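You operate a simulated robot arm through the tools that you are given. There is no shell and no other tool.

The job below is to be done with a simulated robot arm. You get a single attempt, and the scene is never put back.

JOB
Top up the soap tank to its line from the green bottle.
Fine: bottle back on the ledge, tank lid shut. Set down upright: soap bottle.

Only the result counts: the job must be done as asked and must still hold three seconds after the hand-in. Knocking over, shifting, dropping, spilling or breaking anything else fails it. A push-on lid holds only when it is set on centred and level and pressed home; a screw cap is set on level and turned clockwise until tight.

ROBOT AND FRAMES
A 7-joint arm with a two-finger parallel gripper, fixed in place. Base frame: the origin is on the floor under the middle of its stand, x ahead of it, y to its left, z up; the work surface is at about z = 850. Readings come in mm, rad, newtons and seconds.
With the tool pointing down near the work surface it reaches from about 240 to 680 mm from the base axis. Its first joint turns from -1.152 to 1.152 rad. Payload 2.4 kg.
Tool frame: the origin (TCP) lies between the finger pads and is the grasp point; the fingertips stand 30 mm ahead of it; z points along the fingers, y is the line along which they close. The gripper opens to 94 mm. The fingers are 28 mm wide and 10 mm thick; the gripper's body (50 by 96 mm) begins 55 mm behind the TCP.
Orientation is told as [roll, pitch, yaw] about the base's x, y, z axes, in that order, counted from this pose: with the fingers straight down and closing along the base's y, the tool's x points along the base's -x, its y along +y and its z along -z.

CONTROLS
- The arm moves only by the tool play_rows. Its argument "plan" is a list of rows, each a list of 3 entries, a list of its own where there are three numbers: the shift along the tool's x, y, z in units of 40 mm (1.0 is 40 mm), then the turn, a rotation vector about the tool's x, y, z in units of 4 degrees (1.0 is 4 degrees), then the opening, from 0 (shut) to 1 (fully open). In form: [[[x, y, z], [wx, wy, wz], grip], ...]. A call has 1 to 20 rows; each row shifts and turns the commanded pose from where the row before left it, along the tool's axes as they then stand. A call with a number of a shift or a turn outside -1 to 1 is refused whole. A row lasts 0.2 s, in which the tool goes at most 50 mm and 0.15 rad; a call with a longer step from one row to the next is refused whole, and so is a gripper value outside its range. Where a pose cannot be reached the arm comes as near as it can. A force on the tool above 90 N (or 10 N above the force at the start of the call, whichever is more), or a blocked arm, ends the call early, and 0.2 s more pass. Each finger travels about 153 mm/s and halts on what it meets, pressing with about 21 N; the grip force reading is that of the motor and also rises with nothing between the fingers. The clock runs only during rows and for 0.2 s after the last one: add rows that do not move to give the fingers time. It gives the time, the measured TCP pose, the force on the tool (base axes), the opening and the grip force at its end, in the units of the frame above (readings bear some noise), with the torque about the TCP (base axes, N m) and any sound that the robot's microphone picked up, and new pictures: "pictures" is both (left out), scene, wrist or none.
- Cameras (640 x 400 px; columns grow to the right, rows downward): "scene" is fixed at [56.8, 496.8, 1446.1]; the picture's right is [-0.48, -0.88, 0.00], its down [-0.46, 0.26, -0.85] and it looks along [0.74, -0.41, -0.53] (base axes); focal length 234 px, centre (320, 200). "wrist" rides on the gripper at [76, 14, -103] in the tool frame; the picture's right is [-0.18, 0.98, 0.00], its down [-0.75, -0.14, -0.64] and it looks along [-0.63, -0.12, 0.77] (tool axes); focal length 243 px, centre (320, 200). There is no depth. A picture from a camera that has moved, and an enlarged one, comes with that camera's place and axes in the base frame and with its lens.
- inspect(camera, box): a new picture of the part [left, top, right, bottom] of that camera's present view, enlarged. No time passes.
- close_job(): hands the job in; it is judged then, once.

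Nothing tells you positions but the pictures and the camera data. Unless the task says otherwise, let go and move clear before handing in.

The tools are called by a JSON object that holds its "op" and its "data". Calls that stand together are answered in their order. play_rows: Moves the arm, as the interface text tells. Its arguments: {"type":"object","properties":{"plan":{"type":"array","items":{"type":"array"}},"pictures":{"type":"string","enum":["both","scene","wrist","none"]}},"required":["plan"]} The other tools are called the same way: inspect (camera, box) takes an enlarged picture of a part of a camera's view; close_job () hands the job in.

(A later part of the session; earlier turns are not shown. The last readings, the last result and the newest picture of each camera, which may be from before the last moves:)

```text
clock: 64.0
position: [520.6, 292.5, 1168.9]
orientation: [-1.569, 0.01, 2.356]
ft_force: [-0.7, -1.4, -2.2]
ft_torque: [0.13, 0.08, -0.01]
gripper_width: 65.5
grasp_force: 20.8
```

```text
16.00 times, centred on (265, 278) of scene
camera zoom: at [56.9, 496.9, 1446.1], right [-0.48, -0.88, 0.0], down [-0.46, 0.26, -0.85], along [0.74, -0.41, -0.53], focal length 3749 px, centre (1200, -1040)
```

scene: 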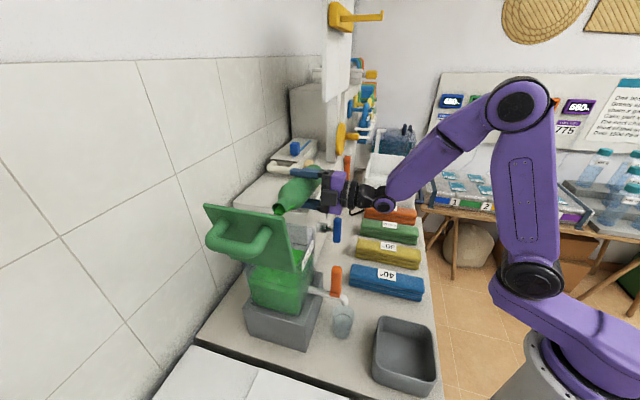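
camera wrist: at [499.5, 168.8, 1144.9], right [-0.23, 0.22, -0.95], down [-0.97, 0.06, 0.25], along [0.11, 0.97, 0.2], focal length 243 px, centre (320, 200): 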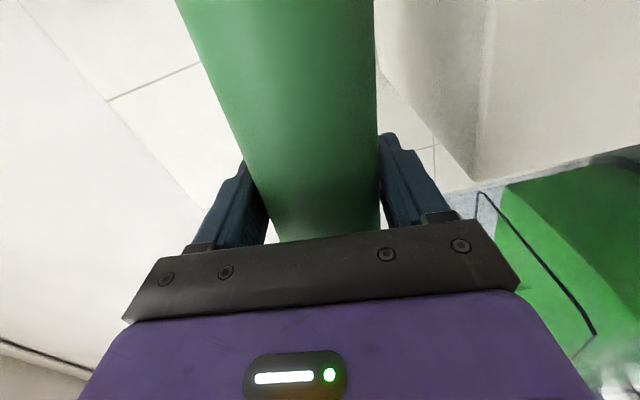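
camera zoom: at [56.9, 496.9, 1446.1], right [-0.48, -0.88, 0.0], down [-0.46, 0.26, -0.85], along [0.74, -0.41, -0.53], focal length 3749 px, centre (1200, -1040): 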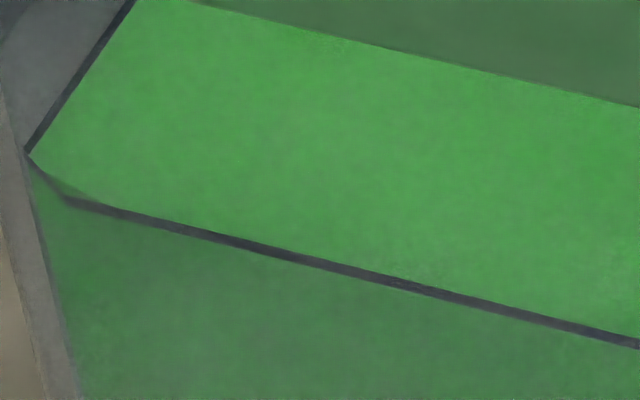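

The liquid now meets the line: level at the front and about 1 mm short at the back and side. After a brief hold I'll rotate back while raising, keeping the lip over the tank until the flow stops.

{"op": "play_rows", "data": {"plan": [[[0, 0, 0], [0, 0, 0], 0.3], [[0, 0, 0], [0, 0, 0], 0.3], [[0, -0.1325, 0], [0, 0, 1], 0.3], [[-0.009, -0.132, 0], [0, 0, 1], 0.3], [[-0.018, -0.131, 0], [0, 0, 1], 0.3], [[-0.0275, -0.13, 0], [0, 0, 1], 0.3], [[-0.0365, -0.127, 0], [0, 0, 1], 0.3], [[-0.045, -0.1245, 0], [0, 0, 1], 0.3], [[0, 0, 0], [0, 0, 0], 0.3], [[0, 0, 0], [0, 0, 0], 0.3]]}}

{"op": "inspect", "data": {"camera": "scene", "box": [230, 160, 310, 240]}}

{"op": "inspect", "data": {"camera": "scene", "box": [295, 235, 325, 255]}}

{"op": "inspect", "data": {"camera": "scene", "box": [245, 265, 285, 290]}}

{"op": "inspect", "data": {"camera": "wrist", "box": [440, 60, 640, 280]}}

```text
clock: 66.2
position: [518.7, 292.3, 1201.9]
orientation: [-1.57, -0.408, 2.355]
ft_force: [-0.2, -0.9, -1.9]
ft_torque: [0.08, 0.1, 0.0]
gripper_width: 65.5
grasp_force: 20.9
camera wrist: at [492.4, 175.3, 1158.0], right [-0.4, 0.39, -0.83], down [-0.9, 0.0, 0.43], along [0.17, 0.92, 0.36], focal length 243 px, centre (320, 200)
```

scene: 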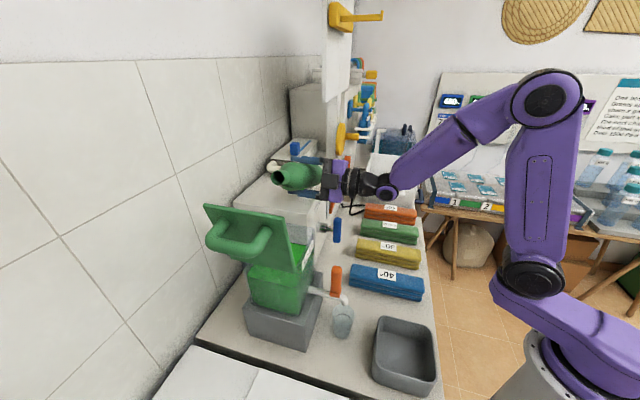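
wrist: 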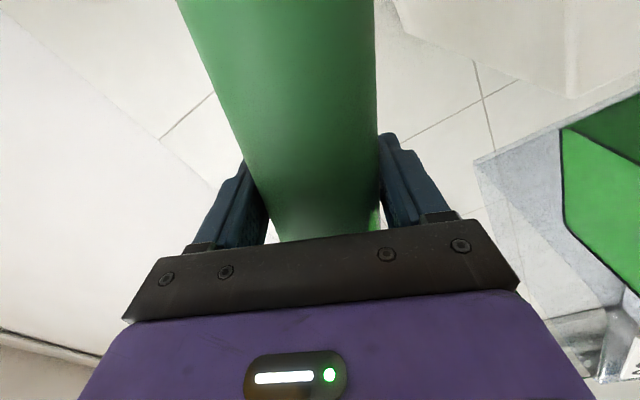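

```text
5.00 times, centred on (270, 200) of scene
camera zoom: at [56.9, 496.9, 1446.1], right [-0.48, -0.88, 0.0], down [-0.46, 0.26, -0.85], along [0.74, -0.41, -0.53], focal length 1172 px, centre (570, 200)
```

zoom: 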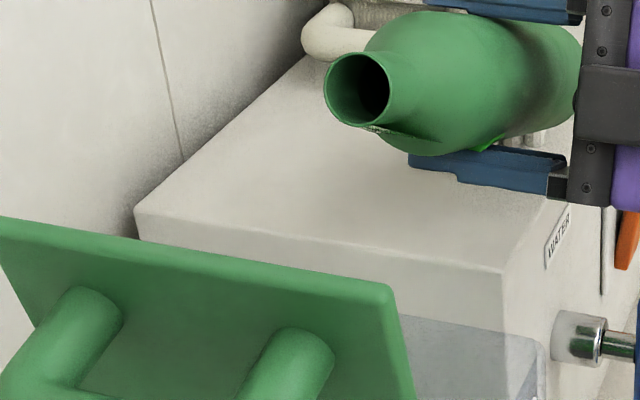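

```text
16.00 times, centred on (310, 245) of scene
camera zoom: at [56.9, 496.9, 1446.1], right [-0.48, -0.88, 0.0], down [-0.46, 0.26, -0.85], along [0.74, -0.41, -0.53], focal length 3749 px, centre (480, -520)
```

zoom: 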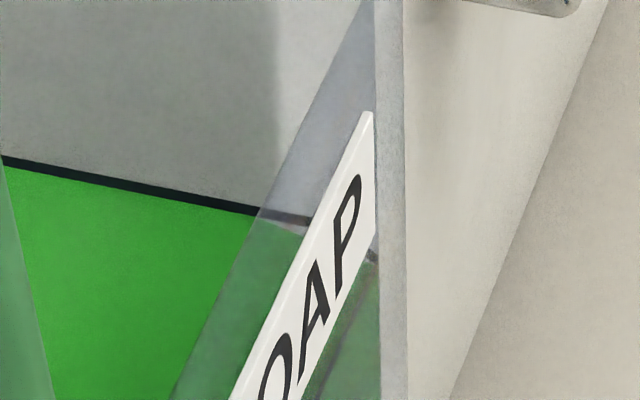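

```text
16.00 times, centred on (265, 278) of scene
camera zoom: at [56.9, 496.9, 1446.1], right [-0.48, -0.88, 0.0], down [-0.46, 0.26, -0.85], along [0.74, -0.41, -0.53], focal length 3749 px, centre (1200, -1040)
```

zoom: 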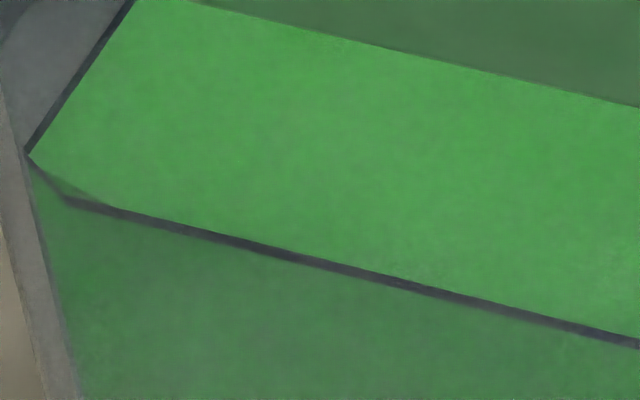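

```text
1.82 times, centred on (540, 170) of wrist
camera zoom: at [492.4, 175.3, 1158.0], right [-0.4, 0.39, -0.83], down [-0.9, 0.0, 0.43], along [0.17, 0.92, 0.36], focal length 441 px, centre (-80, 254)
```

zoom: 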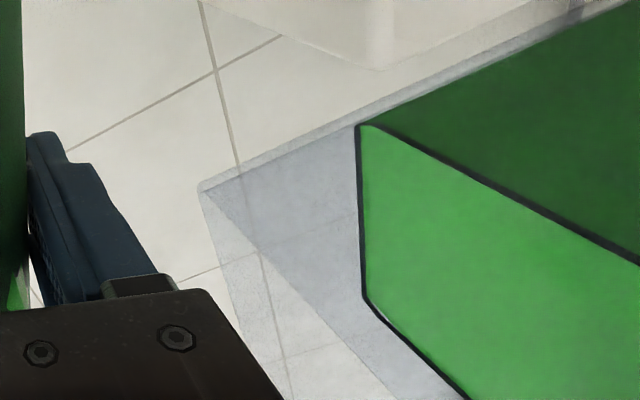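

The flow has stopped and the level sits on the line at the front, back and sides. I'll bring the bottle upright while raising it.

{"op": "play_rows", "data": {"plan": [[[-0.129, -0.298, 0], [0, 0, 1], 0.3], [[-0.1495, -0.2885, 0], [0, 0, 1], 0.3], [[-0.169, -0.277, 0], [0, 0, 1], 0.3], [[-0.188, -0.265, 0], [0, 0, 1], 0.3], [[-0.206, -0.251, 0], [0, 0, 1], 0.3], [[-0.103, -0.109, 0], [0, 0, 1], 0.3], [[-0.11, -0.1015, 0], [0, 0, 1], 0.3], [[-0.117, -0.0935, 0], [0, 0, 1], 0.3], [[-0.1235, -0.085, 0], [0, 0, 1], 0.3], [[-0.129, -0.0765, 0], [0, 0, 1], 0.3], [[-0.134, -0.067, 0], [0, 0, 1], 0.3], [[-0.1385, -0.0575, 0], [0, 0, 1], 0.3], [[-0.142, -0.048, 0], [0, 0, 1], 0.3], [[-0.145, -0.038, 0], [0, 0, 1], 0.3], [[-0.1475, -0.0275, 0], [0, 0, 1], 0.3], [[-0.149, -0.017, 0], [0, 0, 1], 0.3], [[-0.15, -0.007, 0], [0, 0, 0.65], 0.3], [[0, 0, 0], [0, 0, 0], 0.3]]}}

{"op": "inspect", "data": {"camera": "scene", "box": [200, 20, 400, 240]}}

```text
clock: 70.0
position: [520.7, 293.4, 1339.3]
orientation: [0.355, -1.568, 0.431]
ft_force: [-0.3, 0.5, -1.6]
ft_torque: [0.03, 0.01, 0.02]
gripper_width: 65.1
grasp_force: 20.5
camera wrist: at [437.6, 231.3, 1263.3], right [-0.69, 0.7, 0.18], down [-0.35, -0.55, 0.75], along [0.63, 0.46, 0.63], focal length 243 px, centre (320, 200)
```

scene: 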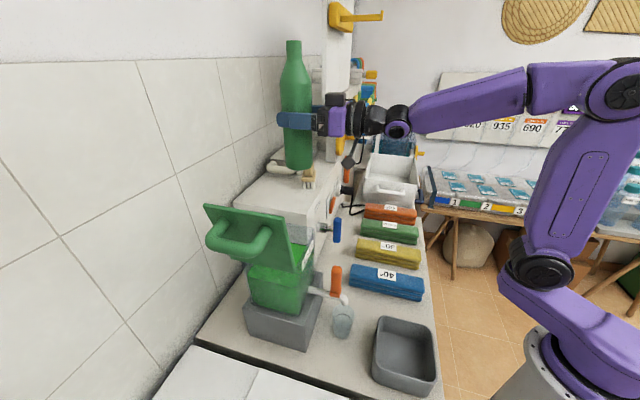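
wrist: 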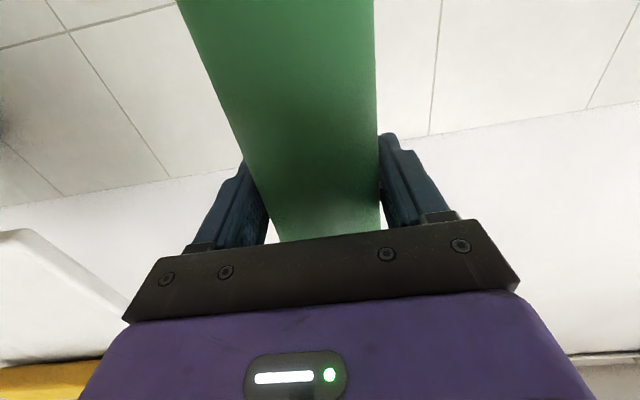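

```text
1.82 times, centred on (300, 130) of scene
camera zoom: at [56.9, 496.9, 1446.1], right [-0.48, -0.88, 0.0], down [-0.46, 0.26, -0.85], along [0.74, -0.41, -0.53], focal length 426 px, centre (356, 327)
```

zoom: 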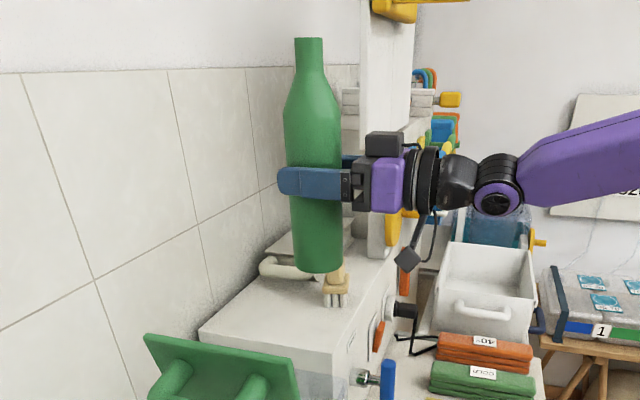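

The bottle is upright with the grip intact. I'll return over its original spot on the ledge and lower most of the way.

{"op": "play_rows", "data": {"plan": [[[0, -0.245, 0.432], [0, 0, 0], 0.3], [[0, -0.245, 0.432], [0, 0, 0], 0.3], [[0, -0.245, 0.432], [0, 0, 0], 0.3], [[0.6, 0, 0], [0, 0, 0], 0.3], [[0.8, 0, 0], [0, 0, 0], 0.3], [[0.8, 0, 0], [0, 0, 0], 0.3], [[0.5, 0, 0], [0, 0, 0], 0.3], [[0, 0, 0], [0, 0, 0], 0.3]]}}

{"op": "inspect", "data": {"camera": "scene", "box": [220, 80, 380, 240]}}

```text
clock: 71.8
position: [578.1, 310.9, 1230.7]
orientation: [0.025, -1.569, 0.762]
ft_force: [-0.5, 0.1, -3.0]
ft_torque: [0.04, -0.02, -0.05]
gripper_width: 65.3
grasp_force: 21.0
camera wrist: at [494.2, 248.7, 1153.5], right [-0.69, 0.7, 0.18], down [-0.35, -0.55, 0.76], along [0.63, 0.46, 0.63], focal length 243 px, centre (320, 200)
```

scene: 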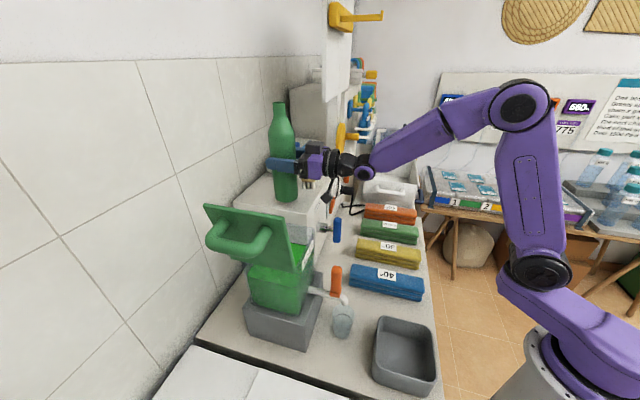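
wrist: 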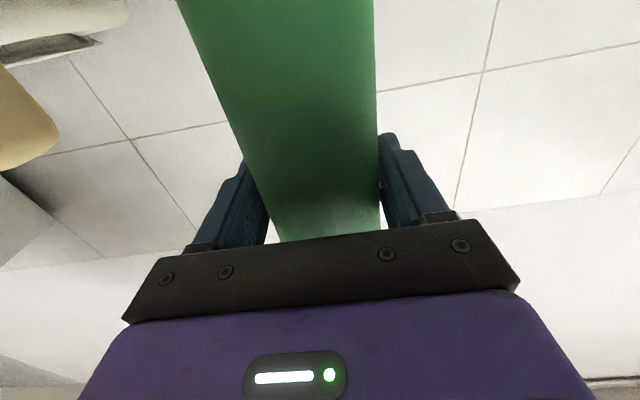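

```text
2.50 times, centred on (300, 160) of scene
camera zoom: at [56.9, 496.9, 1446.1], right [-0.48, -0.88, 0.0], down [-0.46, 0.26, -0.85], along [0.74, -0.41, -0.53], focal length 586 px, centre (370, 300)
```

zoom: 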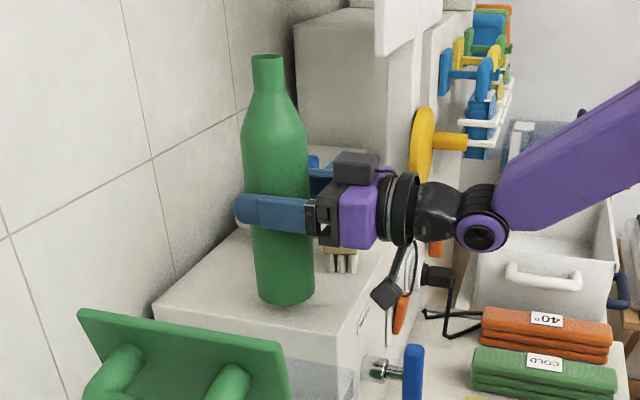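

The grip hasn't slipped. I'll lower to just above the ledge and then in small steps until contact.

{"op": "play_rows", "data": {"plan": [[[0.2, 0, 0], [0, 0, 0], 0.3], [[0.2, 0, 0], [0, 0, 0], 0.3], [[0, 0, 0], [0, 0, 0], 0.3]], "pictures": "none"}}

{"op": "inspect", "data": {"camera": "scene", "box": [250, 180, 330, 230]}}

```text
clock: 72.6
position: [576.9, 308.8, 1212.8]
orientation: [0.01, -1.57, 0.774]
ft_force: [0.5, -0.6, -1.8]
ft_torque: [0.01, 0.02, -0.01]
gripper_width: 65.4
grasp_force: 21.5
```

```text
8.00 times, centred on (290, 205) of scene
camera zoom: at [56.9, 496.9, 1446.1], right [-0.48, -0.88, 0.0], down [-0.46, 0.26, -0.85], along [0.74, -0.41, -0.53], focal length 1874 px, centre (560, 160)
```

zoom: 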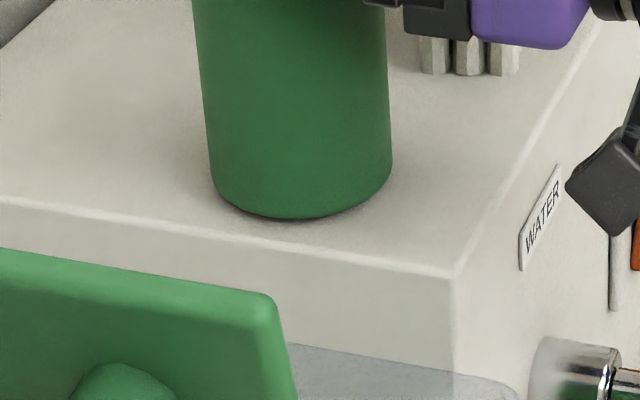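

It's very near the ledge now, so I'll go down 2 mm at a time.

{"op": "play_rows", "data": {"plan": [[[0.04, 0, 0], [0, 0, 0], 0.3], [[0, 0, 0], [0, 0, 0], 0.3]], "pictures": "none"}}

{"op": "play_rows", "data": {"plan": [[[0.04, 0, 0], [0, 0, 0], 0.3], [[0, 0, 0], [0, 0, 0], 0.3]], "pictures": "none"}}

```text
clock: 73.2
position: [577.0, 309.8, 1211.8]
orientation: [0.025, -1.567, 0.761]
ft_force: [0.2, 0.5, -2.3]
ft_torque: [0.0, 0.02, -0.02]
gripper_width: 65.2
grasp_force: 21.1
```

```text
clock: 73.8
position: [577.4, 309.8, 1211.6]
orientation: [-0.813, -1.571, 1.599]
ft_force: [-0.8, 0.3, 1.5]
ft_torque: [-0.13, 0.1, -0.06]
gripper_width: 65.2
grasp_force: 21.1
```

Contact with the ledge: the force has flipped to +1.5 N. I'll seat it slightly, open the fingers and draw straight back.

{"op": "play_rows", "data": {"plan": [[[0.015, 0, 0], [0, 0, 0], 0.3], [[0, 0, 0], [0, 0, 0], 0.72], [[0, 0, 0], [0, 0, 0], 0.85], [[0, 0, 0], [0, 0, 0], 0.98], [[0, 0, 0], [0, 0, 0], 0.98]]}}

{"op": "inspect", "data": {"camera": "scene", "box": [220, 80, 380, 240]}}

{"op": "inspect", "data": {"camera": "wrist", "box": [160, 0, 480, 240]}}

```text
clock: 75.0
position: [577.0, 309.7, 1210.4]
orientation: [-0.006, -1.568, 0.791]
ft_force: [-0.5, -0.1, 0.7]
ft_torque: [0.0, 0.03, 0.0]
gripper_width: 92.1
grasp_force: 0.2
camera wrist: at [494.1, 247.0, 1134.9], right [-0.69, 0.7, 0.18], down [-0.35, -0.55, 0.75], along [0.63, 0.46, 0.63], focal length 243 px, centre (320, 200)
```

scene: 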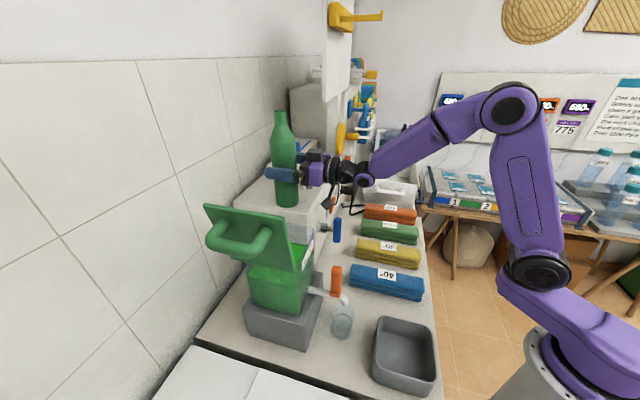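
wrist: 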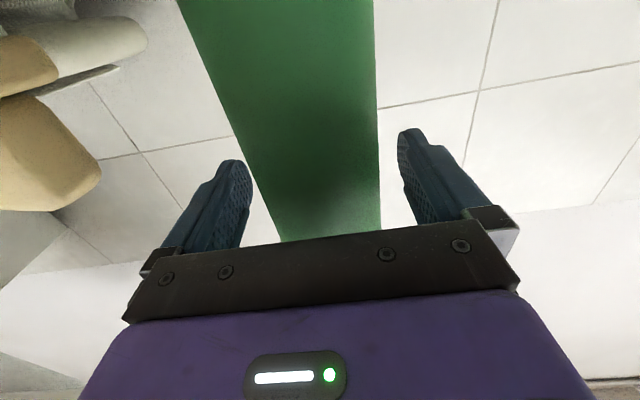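

```text
2.50 times, centred on (300, 160) of scene
camera zoom: at [56.8, 496.8, 1446.1], right [-0.48, -0.88, 0.0], down [-0.46, 0.26, -0.85], along [0.74, -0.41, -0.53], focal length 586 px, centre (370, 300)
```

zoom: 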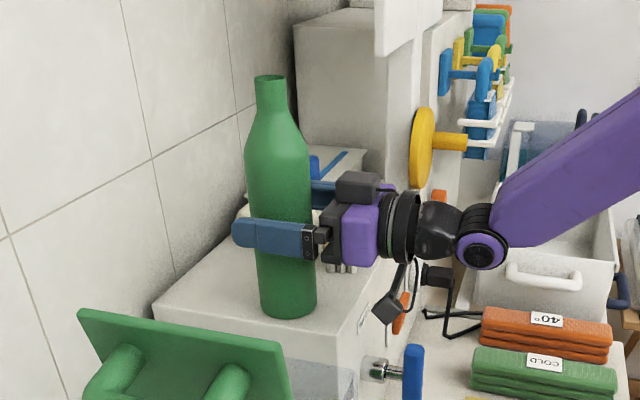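

```text
1.67 times, centred on (320, 120) of wrist
camera zoom: at [494.1, 247.0, 1134.9], right [-0.69, 0.7, 0.18], down [-0.35, -0.55, 0.75], along [0.63, 0.46, 0.63], focal length 404 px, centre (320, 333)
```

zoom: 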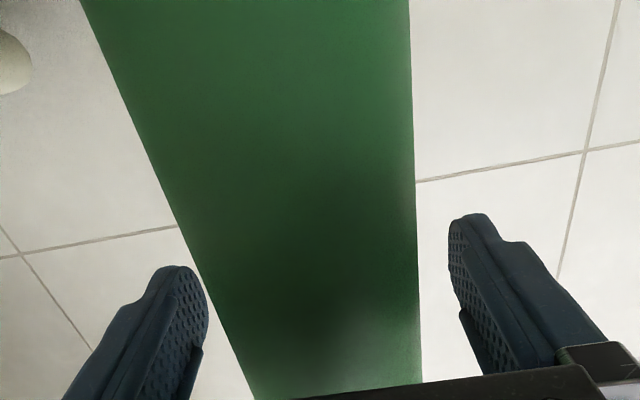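

The bottle stands upright on its original spot and the fingers are clear. I'll retreat, rise and move back over the tank to go and shut the lid.

{"op": "play_rows", "data": {"plan": [[[0, 0, -0.5], [0, 0, 0], 0.98], [[0, 0, -0.9], [0, 0, 0], 0.98], [[0, 0, -0.95], [0, 0, 0], 0.98], [[-0.9, 0, 0], [0, 0, 0], 0.7], [[-0.9, 0, 0], [0, 0, 0], 0.6], [[-0.9, 0, 0], [0, 0, 0], 0.5], [[-0.9, 0, 0], [0, 0, 0], 0.5], [[0, 0.9, 0.2], [0, 0, 0], 0.5], [[0, 0.9, 0.2], [0, 0, 0], 0.5], [[0, 0.9, 0.2], [0, 0, 0], 0.5], [[0, 0.9, 0.2], [0, 0, 0], 0.5], [[0, 0.42, 0], [0, 0, 0], 0.5], [[0, 0, 0], [0, 0, 0], 0.5]]}}

{"op": "inspect", "data": {"camera": "scene", "box": [180, 150, 330, 310]}}

```text
clock: 77.8
position: [420.6, 381.2, 1357.0]
orientation: [-0.011, -1.571, 0.793]
ft_force: [0.6, 0.0, 0.1]
ft_torque: [-0.02, 0.0, -0.04]
gripper_width: 47.2
grasp_force: 0.1
camera wrist: at [336.6, 318.1, 1280.2], right [-0.69, 0.7, 0.18], down [-0.35, -0.55, 0.76], along [0.63, 0.46, 0.63], focal length 243 px, centre (320, 200)
```

scene: 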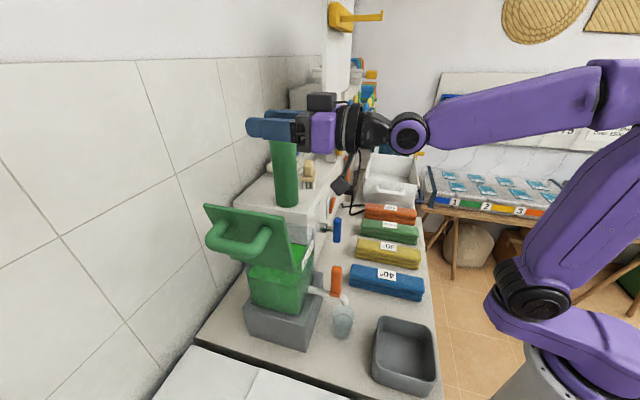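
wrist: 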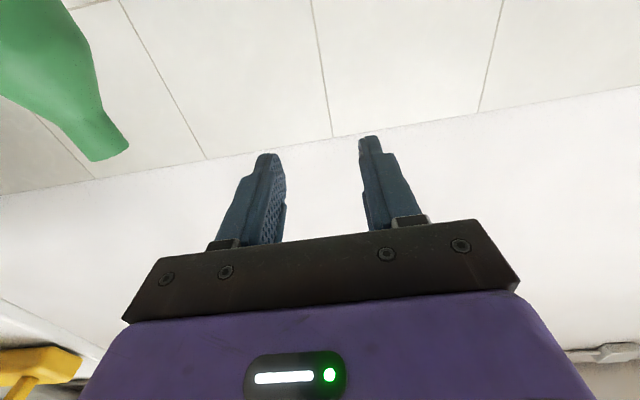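

```text
2.50 times, centred on (255, 230) of scene
camera zoom: at [56.8, 496.8, 1446.1], right [-0.48, -0.88, 0.0], down [-0.46, 0.26, -0.85], along [0.74, -0.41, -0.53], focal length 586 px, centre (482, 125)
```

zoom: 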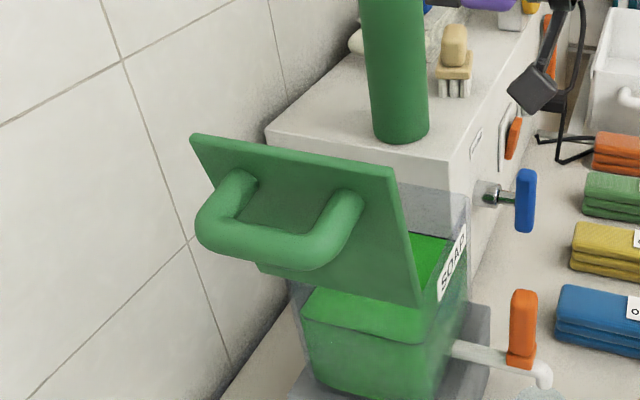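

The lid is still open, with the handle bar now near t≈-123, z≈1229. I'll swing the tool back down toward it, mirroring my earlier exit path, with a narrower opening to clear the lid's edge.

{"op": "play_rows", "data": {"plan": [[[0, 0.255, 0], [0, 1, 0], 0.4], [[0, 0.255, 0], [0, 1, 0], 0.4], [[0, 0.255, 0], [0, 1, 0], 0.4], [[0, 0.255, 0], [0, 1, 0], 0.4], [[0, 0.255, 0], [0, 1, 0], 0.4], [[0, 0.255, 0], [0, 1, 0], 0.4], [[0, 0.255, 0], [0, 1, 0], 0.4], [[0, 0.255, 0], [0, 1, 0], 0.4], [[0, 0.255, 0], [0, 1, 0], 0.4], [[0, 0.255, 0], [0, 1, 0], 0.4], [[0, 0.255, 0], [0, 1, 0], 0.4], [[0, 0.255, 0], [0, 1, 0], 0.4], [[0, 0.255, 0], [0, 1, 0], 0.4], [[0, 0.255, 0], [0, 1, 0], 0.4], [[0, 0.255, 0], [0, 1, 0], 0.4], [[0, 0, 0], [0, 0, 0], 0.4]]}}

{"op": "inspect", "data": {"camera": "wrist", "box": [160, 0, 480, 240]}}

```text
clock: 81.2
position: [311.0, 487.8, 1355.2]
orientation: [0.001, -0.521, 0.785]
ft_force: [-0.7, 0.1, -0.7]
ft_torque: [-0.02, -0.02, -0.02]
gripper_width: 37.7
grasp_force: 0.1
camera wrist: at [218.8, 415.9, 1406.5], right [-0.58, 0.81, 0.09], down [0.34, 0.14, 0.93], along [0.74, 0.57, -0.35], focal length 243 px, centre (320, 200)
```

scene: 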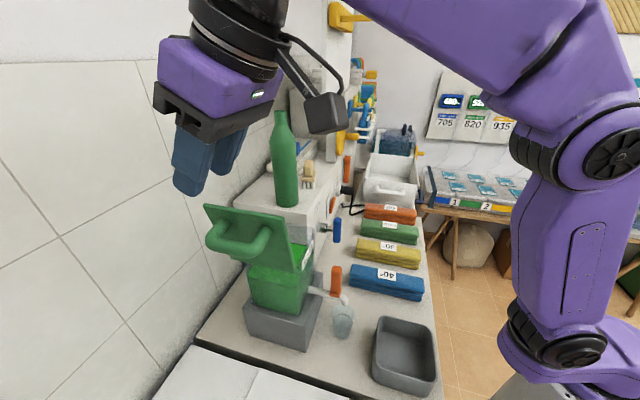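
wrist: 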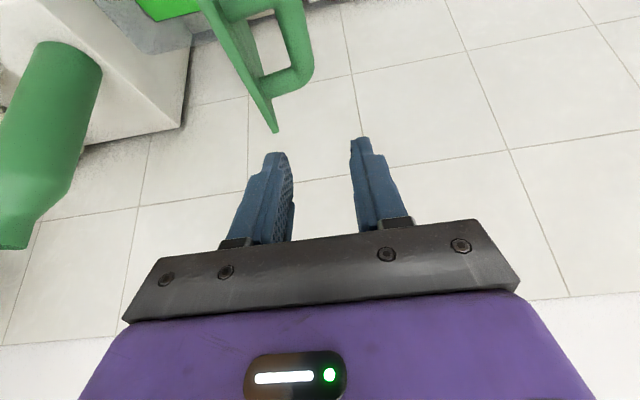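

```text
1.67 times, centred on (320, 120) of wrist
camera zoom: at [218.8, 415.9, 1406.5], right [-0.58, 0.81, 0.09], down [0.34, 0.14, 0.93], along [0.74, 0.57, -0.35], focal length 404 px, centre (320, 333)
```

zoom: 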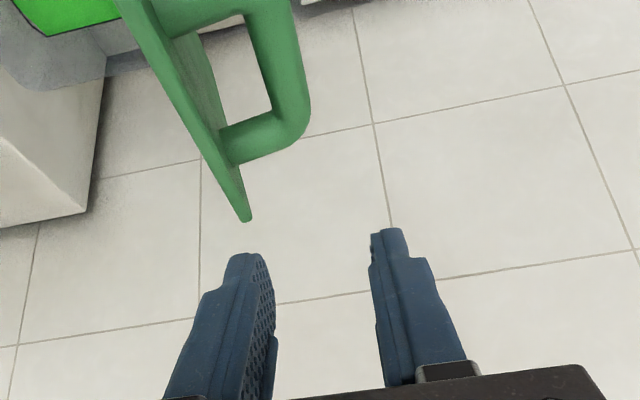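

The wrist view puts the handle bar nearer t≈-118, so I'll shift +6 mm, descend while reducing the tilt, and check before closing.

{"op": "play_rows", "data": {"plan": [[[0.287, -0.0375, 0.498], [0, 1, 0], 0.4], [[0.252, -0.0375, 0.517], [0, 1, 0], 0.4], [[0.215, -0.0375, 0.533], [0, 1, 0], 0.4], [[0.13, -0.0375, 0.4], [0, 1, 0], 0.4], [[0, 0, 0], [0, 0, 0], 0.4]]}}

{"op": "inspect", "data": {"camera": "wrist", "box": [160, 0, 480, 240]}}

{"op": "inspect", "data": {"camera": "scene", "box": [180, 140, 330, 290]}}

```text
clock: 82.4
position: [316.6, 481.1, 1269.0]
orientation: [-0.001, -0.24, 0.785]
ft_force: [-0.5, -0.8, -0.4]
ft_torque: [0.03, -0.03, -0.03]
gripper_width: 37.4
grasp_force: 0.2
camera wrist: at [236.2, 424.0, 1350.0], right [-0.57, 0.82, 0.04], down [0.51, 0.31, 0.8], along [0.65, 0.48, -0.59], focal length 243 px, centre (320, 200)
```

scene: 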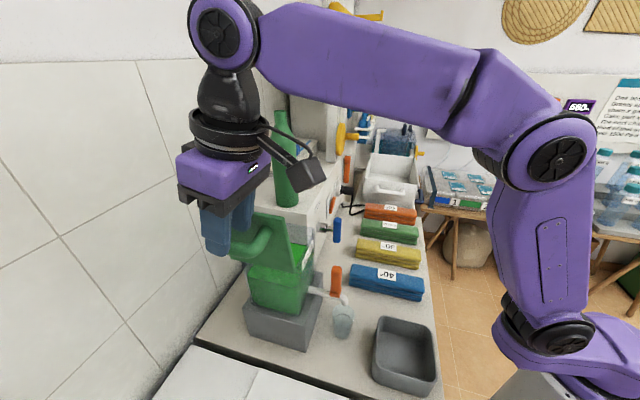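
wrist: 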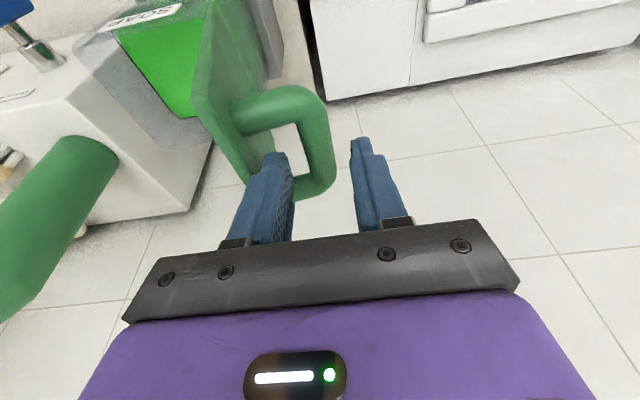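

```text
1.67 times, centred on (320, 120) of wrist
camera zoom: at [236.2, 424.0, 1350.0], right [-0.57, 0.82, 0.04], down [0.51, 0.31, 0.8], along [0.65, 0.48, -0.59], focal length 404 px, centre (320, 333)
```

zoom: 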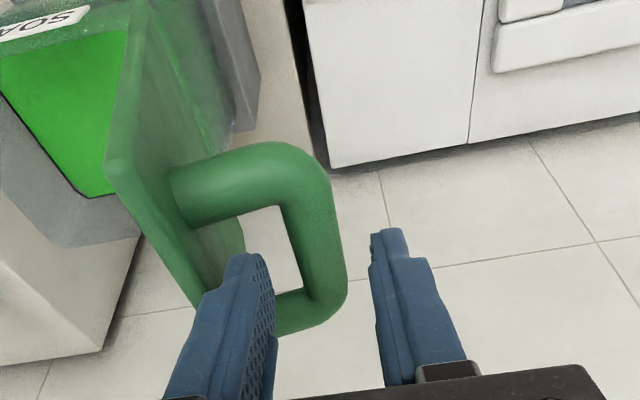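

```text
2.67 times, centred on (255, 215) of scene
camera zoom: at [56.8, 496.8, 1446.1], right [-0.48, -0.88, 0.0], down [-0.46, 0.26, -0.85], along [0.74, -0.41, -0.53], focal length 625 px, centre (493, 160)
```

zoom: 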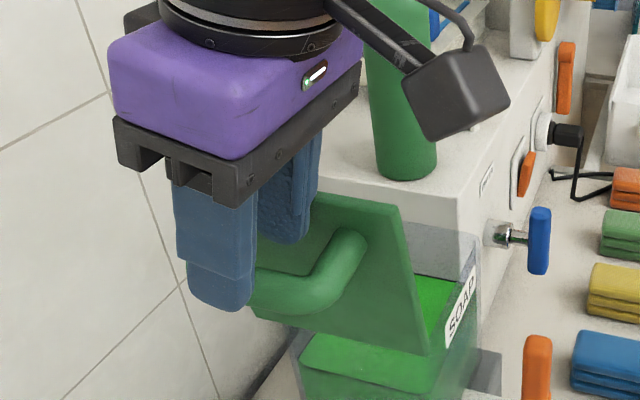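

The bar is centred between the fingers to within 2 mm. I need s≈572 and less tilt so the inner finger clears both handle posts, so I'll untilt and lower in steps.

{"op": "play_rows", "data": {"plan": [[[-0.073, 0.05, 0.018], [0, 1, 0], 0.4], [[-0.032, 0, 0.259], [0, 1, 0], 0.4], [[0, 0, 0], [0, 0, 0], 0.4]]}}

{"op": "inspect", "data": {"camera": "wrist", "box": [160, 0, 480, 240]}}

{"op": "inspect", "data": {"camera": "scene", "box": [180, 140, 330, 290]}}

```text
clock: 83.2
position: [320.8, 488.4, 1258.6]
orientation: [0.0, -0.1, 0.787]
ft_force: [-0.4, -0.5, -0.2]
ft_torque: [0.0, -0.04, 0.04]
gripper_width: 37.7
grasp_force: 0.1
camera wrist: at [248.3, 438.3, 1352.8], right [-0.57, 0.82, 0.02], down [0.58, 0.38, 0.72], along [0.58, 0.42, -0.7], focal length 243 px, centre (320, 200)
```

scene: 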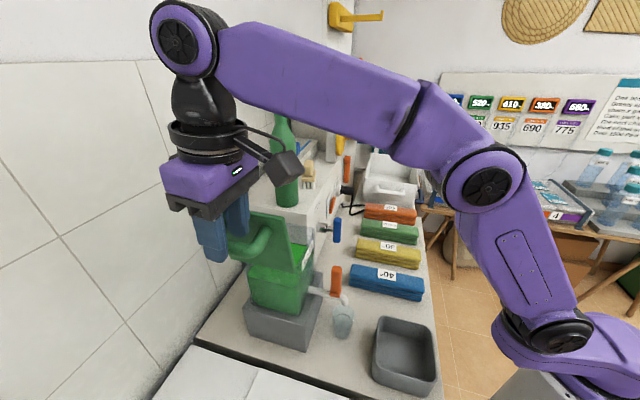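
wrist: 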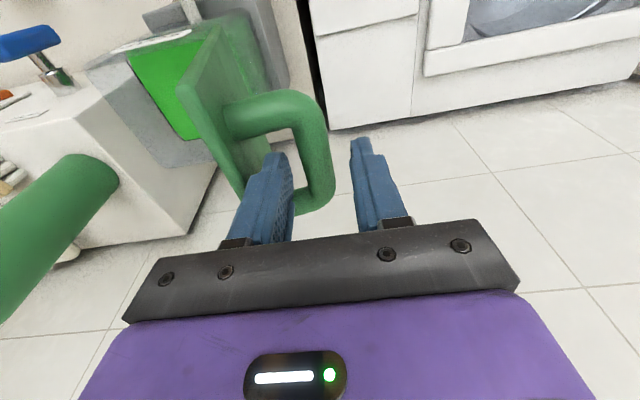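

```text
1.67 times, centred on (320, 120) of wrist
camera zoom: at [248.3, 438.3, 1352.8], right [-0.57, 0.82, 0.02], down [0.58, 0.38, 0.72], along [0.58, 0.42, -0.7], focal length 404 px, centre (320, 333)
```

zoom: 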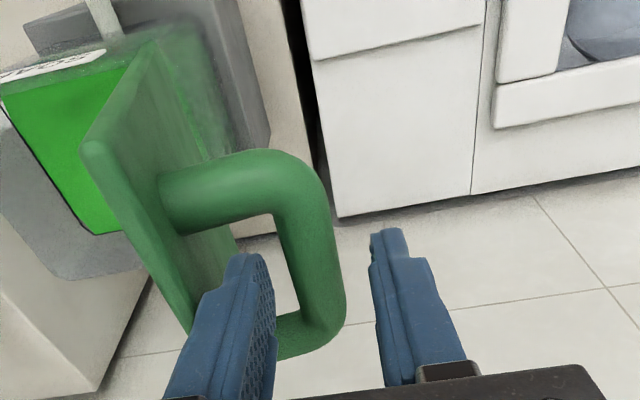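

```text
2.67 times, centred on (255, 215) of scene
camera zoom: at [56.8, 496.8, 1446.1], right [-0.48, -0.88, 0.0], down [-0.46, 0.26, -0.85], along [0.74, -0.41, -0.53], focal length 625 px, centre (493, 160)
```

zoom: 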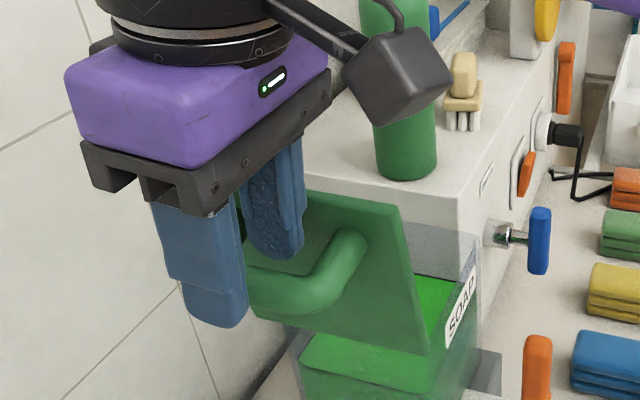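

Aligned at s≈572, t≈-118.5. I'll lower the final 25 mm and close on the bar.

{"op": "play_rows", "data": {"plan": [[[0.007, 0, 0.325], [0, 0.6, 0], 0.4], [[0.017, 0, 0.3], [0, 0, 0], 0.4], [[0, 0, 0], [0, 0, 0], 0.4]], "pictures": "none"}}

{"op": "inspect", "data": {"camera": "wrist", "box": [160, 0, 480, 240]}}

```text
clock: 84.0
position: [321.2, 489.9, 1234.4]
orientation: [0.0, -0.061, 0.784]
ft_force: [0.4, 0.2, -0.1]
ft_torque: [-0.03, 0.0, 0.0]
gripper_width: 37.7
grasp_force: 0.0
```

```text
1.67 times, centred on (320, 120) of wrist
camera zoom: at [252.4, 441.1, 1331.6], right [-0.56, 0.83, 0.01], down [0.6, 0.4, 0.69], along [0.56, 0.39, -0.73], focal length 404 px, centre (320, 333)
```

zoom: 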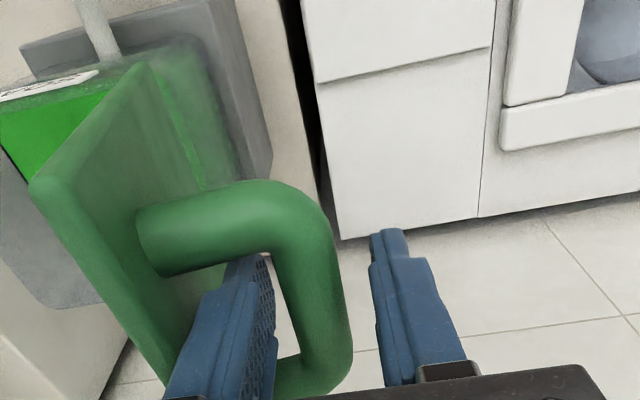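

The fingers straddle the bar with no contact force. I'll close, then start the lid back along its arc.

{"op": "play_rows", "data": {"plan": [[[0, 0, 0], [0, 0, 0], 0.1], [[0, 0, 0], [0, 0, 0], 0.1], [[0, 0, 0], [0, 0, 0], 0.1], [[-0.007, -0.2, -0.12], [0, 0, 0], 0.1], [[-0.007, -0.2075, -0.115], [0, 0, 0], 0.1], [[-0.004, -0.215, -0.063], [0, 0, 0], 0.1], [[-0.003, -0.215, -0.06], [0, 0, 0], 0.1], [[0, 0, 0], [0, 0, 0], 0.1]]}}

{"op": "inspect", "data": {"camera": "scene", "box": [180, 140, 330, 290]}}

```text
clock: 85.8
position: [342.7, 467.2, 1249.0]
orientation: [0.0, -0.064, 0.786]
ft_force: [-1.7, 4.9, 10.8]
ft_torque: [0.06, 0.26, -0.03]
gripper_width: 19.2
grasp_force: 44.7
camera wrist: at [273.9, 418.9, 1347.1], right [-0.57, 0.82, 0.01], down [0.6, 0.4, 0.69], along [0.56, 0.4, -0.73], focal length 243 px, centre (320, 200)
```

scene: 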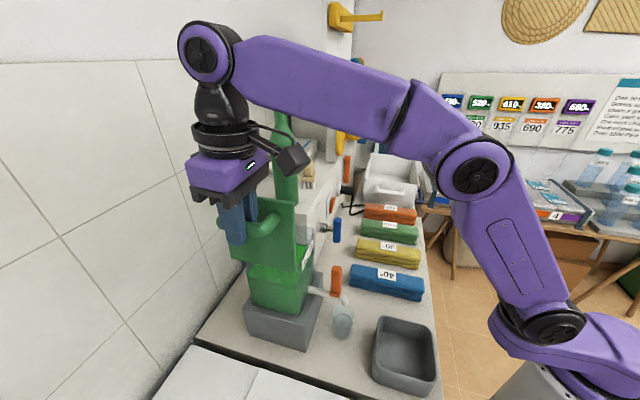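
wrist: 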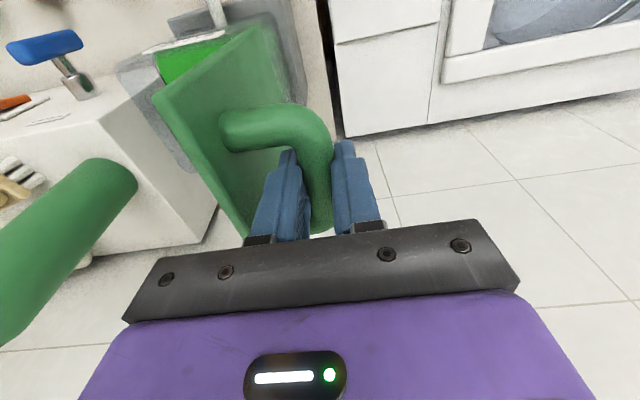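

```text
2.67 times, centred on (255, 215) of scene
camera zoom: at [56.7, 496.9, 1446.1], right [-0.48, -0.88, 0.0], down [-0.46, 0.26, -0.85], along [0.74, -0.41, -0.53], focal length 625 px, centre (493, 160)
```

zoom: 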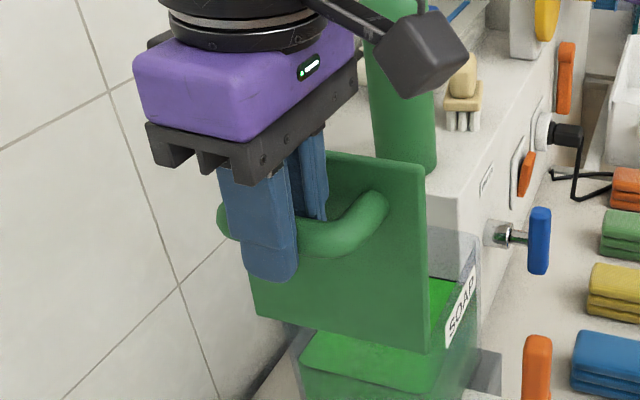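

The forces are small and the lid follows. I'll continue along the arc over the top.

{"op": "play_rows", "data": {"plan": [[[-0.004, -0.4425, -0.0725], [0, 0, 0], 0.1], [[0, -0.45, 0], [0, 0, 0], 0.1], [[0.004, -0.4425, 0.0625], [0, 0, 0], 0.1], [[0.007, -0.43, 0.1225], [0, 0, 0], 0.1], [[0, 0, 0], [0, 0, 0], 0.1]]}}

```text
clock: 87.0
position: [395.1, 414.7, 1247.5]
orientation: [-0.003, -0.068, 0.782]
ft_force: [11.1, -8.3, 36.3]
ft_torque: [-0.62, 0.32, 0.29]
gripper_width: 19.4
grasp_force: 44.6
camera wrist: at [325.6, 366.0, 1343.4], right [-0.56, 0.83, 0.01], down [0.6, 0.4, 0.69], along [0.57, 0.39, -0.72], focal length 243 px, centre (320, 200)
```

scene: 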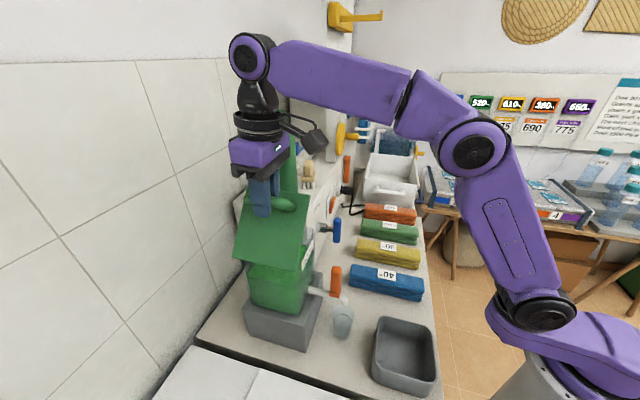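
wrist: 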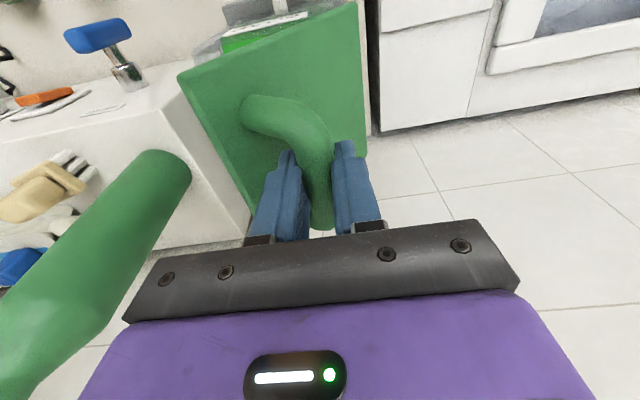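

The arm is slightly below the true arc (+36 N up). I'll raise the path a few mm and continue down.

{"op": "play_rows", "data": {"plan": [[[0.006, -0.41, 0.09], [0, 0, 0], 0.1], [[0.0145, -0.38, 0.25], [0, 0, 0], 0.1], [[0.018, -0.345, 0.315], [0, 0, 0], 0.1], [[0.021, -0.3, 0.36], [0, 0, 0], 0.1], [[0, 0, 0], [0, 0, 0], 0.1]]}}

```text
clock: 88.2
position: [436.0, 371.2, 1203.3]
orientation: [-0.006, -0.062, 0.781]
ft_force: [18.7, -13.2, 17.4]
ft_torque: [0.0, -0.2, 0.2]
gripper_width: 19.5
grasp_force: 45.1
camera wrist: at [367.4, 324.7, 1301.0], right [-0.56, 0.83, 0.01], down [0.6, 0.4, 0.69], along [0.57, 0.39, -0.72], focal length 243 px, centre (320, 200)
```

scene: 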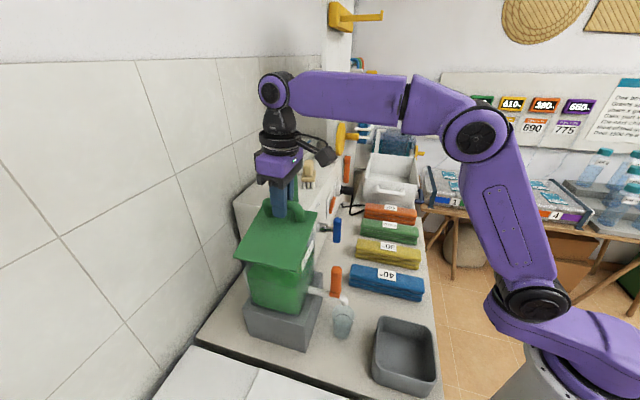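
wrist: 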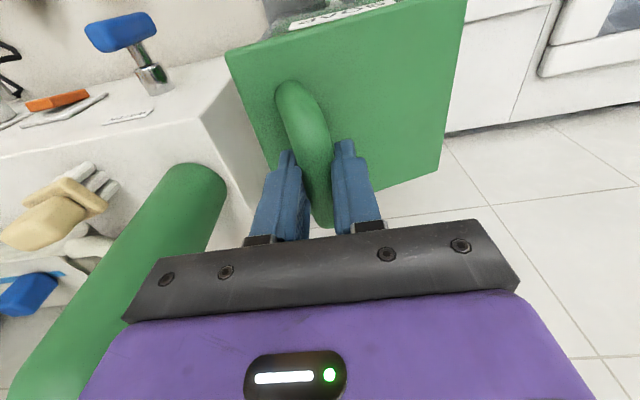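

Nearly there: the lid is about 18° from shut. I'll finish the arc with a small +t correction.

{"op": "play_rows", "data": {"plan": [[[0.024, -0.3175, 0.41], [0, 0, 0], 0.1], [[0.011, -0.0875, 0.19], [0, 0, 0], 0.1], [[0.012, -0.075, 0.2], [0, 0, 0], 0.1], [[0.008, -0.0375, 0.14], [0, 0, 0], 0.1], [[0, 0, 0], [0, 0, 0], 0.1]]}}

{"op": "inspect", "data": {"camera": "scene", "box": [225, 200, 345, 275]}}

```text
clock: 89.4
position: [447.6, 359.2, 1172.3]
orientation: [-0.003, -0.08, 0.785]
ft_force: [1.8, -17.6, 58.5]
ft_torque: [-1.21, 0.95, -0.01]
gripper_width: 19.7
grasp_force: 45.3
camera wrist: at [378.5, 311.3, 1268.8], right [-0.57, 0.82, 0.01], down [0.59, 0.4, 0.7], along [0.57, 0.4, -0.71], focal length 243 px, centre (320, 200)
```

scene: 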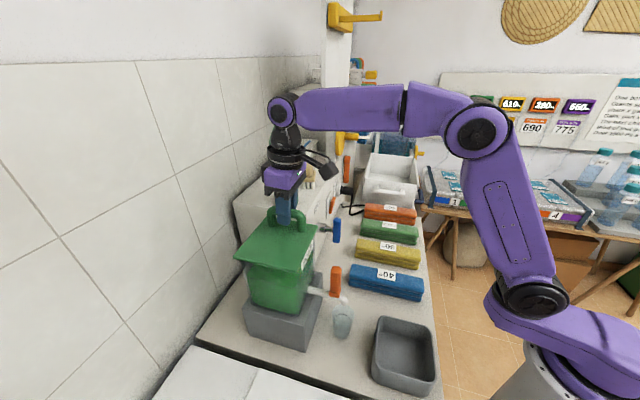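
wrist: 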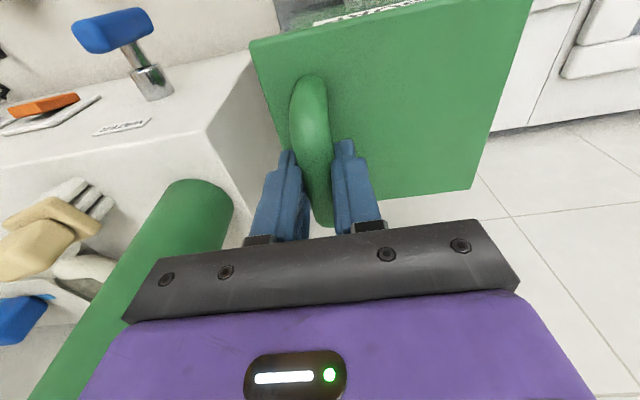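

```text
5.33 times, centred on (285, 238) of scene
camera zoom: at [56.0, 495.6, 1446.6], right [-0.48, -0.88, 0.0], down [-0.46, 0.26, -0.85], along [0.74, -0.41, -0.53], focal length 1250 px, centre (507, 0)
```

zoom: 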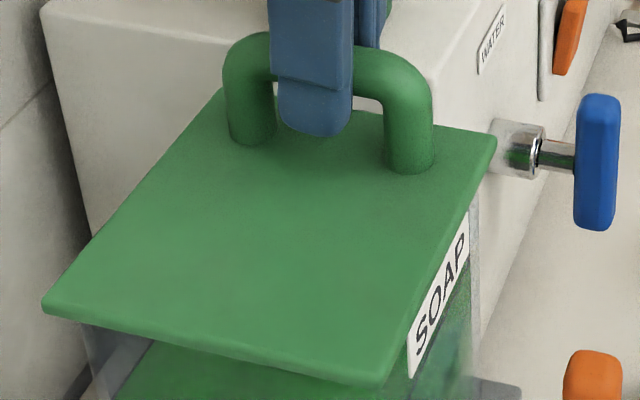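

The lid is back down: its corners match the original closed position, and the tool is pressing at about 58 N. I'll ease the press, open the fingers and rise.

{"op": "play_rows", "data": {"plan": [[[0, 0, -0.08], [0, 0, 0], 0.1], [[0, 0, 0], [0, 0, 0], 0.3], [[0, 0, 0], [0, 0, 0], 0.6], [[0, 0, 0], [0, 0, 0], 0.6], [[0, 0, -0.4], [0, 0, 0], 0.6], [[0, 0, -0.6], [0, 0, 0], 0.6], [[0, 0, -0.6], [0, 0, 0], 0.6], [[0.3, 0, -0.4], [0, 0, 0], 0.6]]}}

{"op": "inspect", "data": {"camera": "scene", "box": [225, 200, 345, 275]}}

{"op": "inspect", "data": {"camera": "scene", "box": [230, 240, 330, 320]}}

```text
clock: 91.2
position: [437.2, 348.0, 1247.2]
orientation: [0.001, -0.059, 0.786]
ft_force: [0.0, -0.5, 0.9]
ft_torque: [-0.01, 0.0, -0.01]
gripper_width: 56.4
grasp_force: 0.2
camera wrist: at [367.3, 300.5, 1345.9], right [-0.56, 0.83, 0.01], down [0.6, 0.4, 0.69], along [0.56, 0.39, -0.73], focal length 243 px, centre (320, 200)
```

scene: 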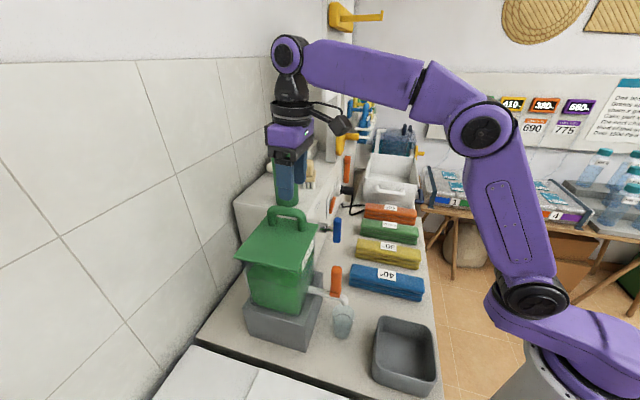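
wrist: 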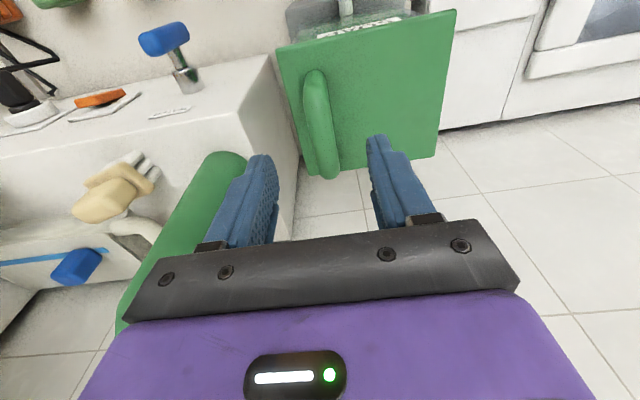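

```text
5.33 times, centred on (285, 238) of scene
camera zoom: at [56.8, 496.8, 1446.1], right [-0.48, -0.88, 0.0], down [-0.46, 0.26, -0.85], along [0.74, -0.41, -0.53], focal length 1250 px, centre (507, 0)
```

zoom: 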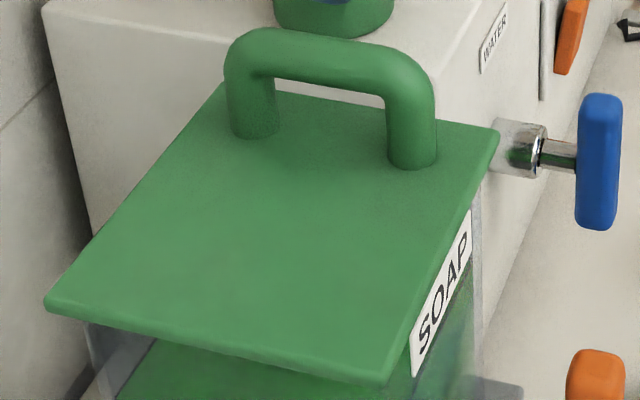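

```text
5.00 times, centred on (280, 280) of scene
camera zoom: at [56.8, 496.8, 1446.1], right [-0.48, -0.88, 0.0], down [-0.46, 0.26, -0.85], along [0.74, -0.41, -0.53], focal length 1172 px, centre (520, -200)
```

zoom: 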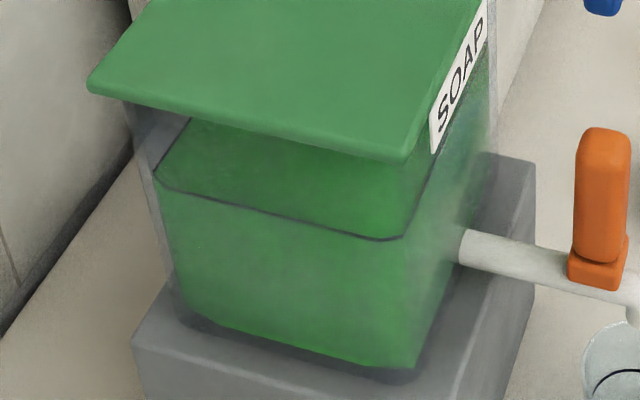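

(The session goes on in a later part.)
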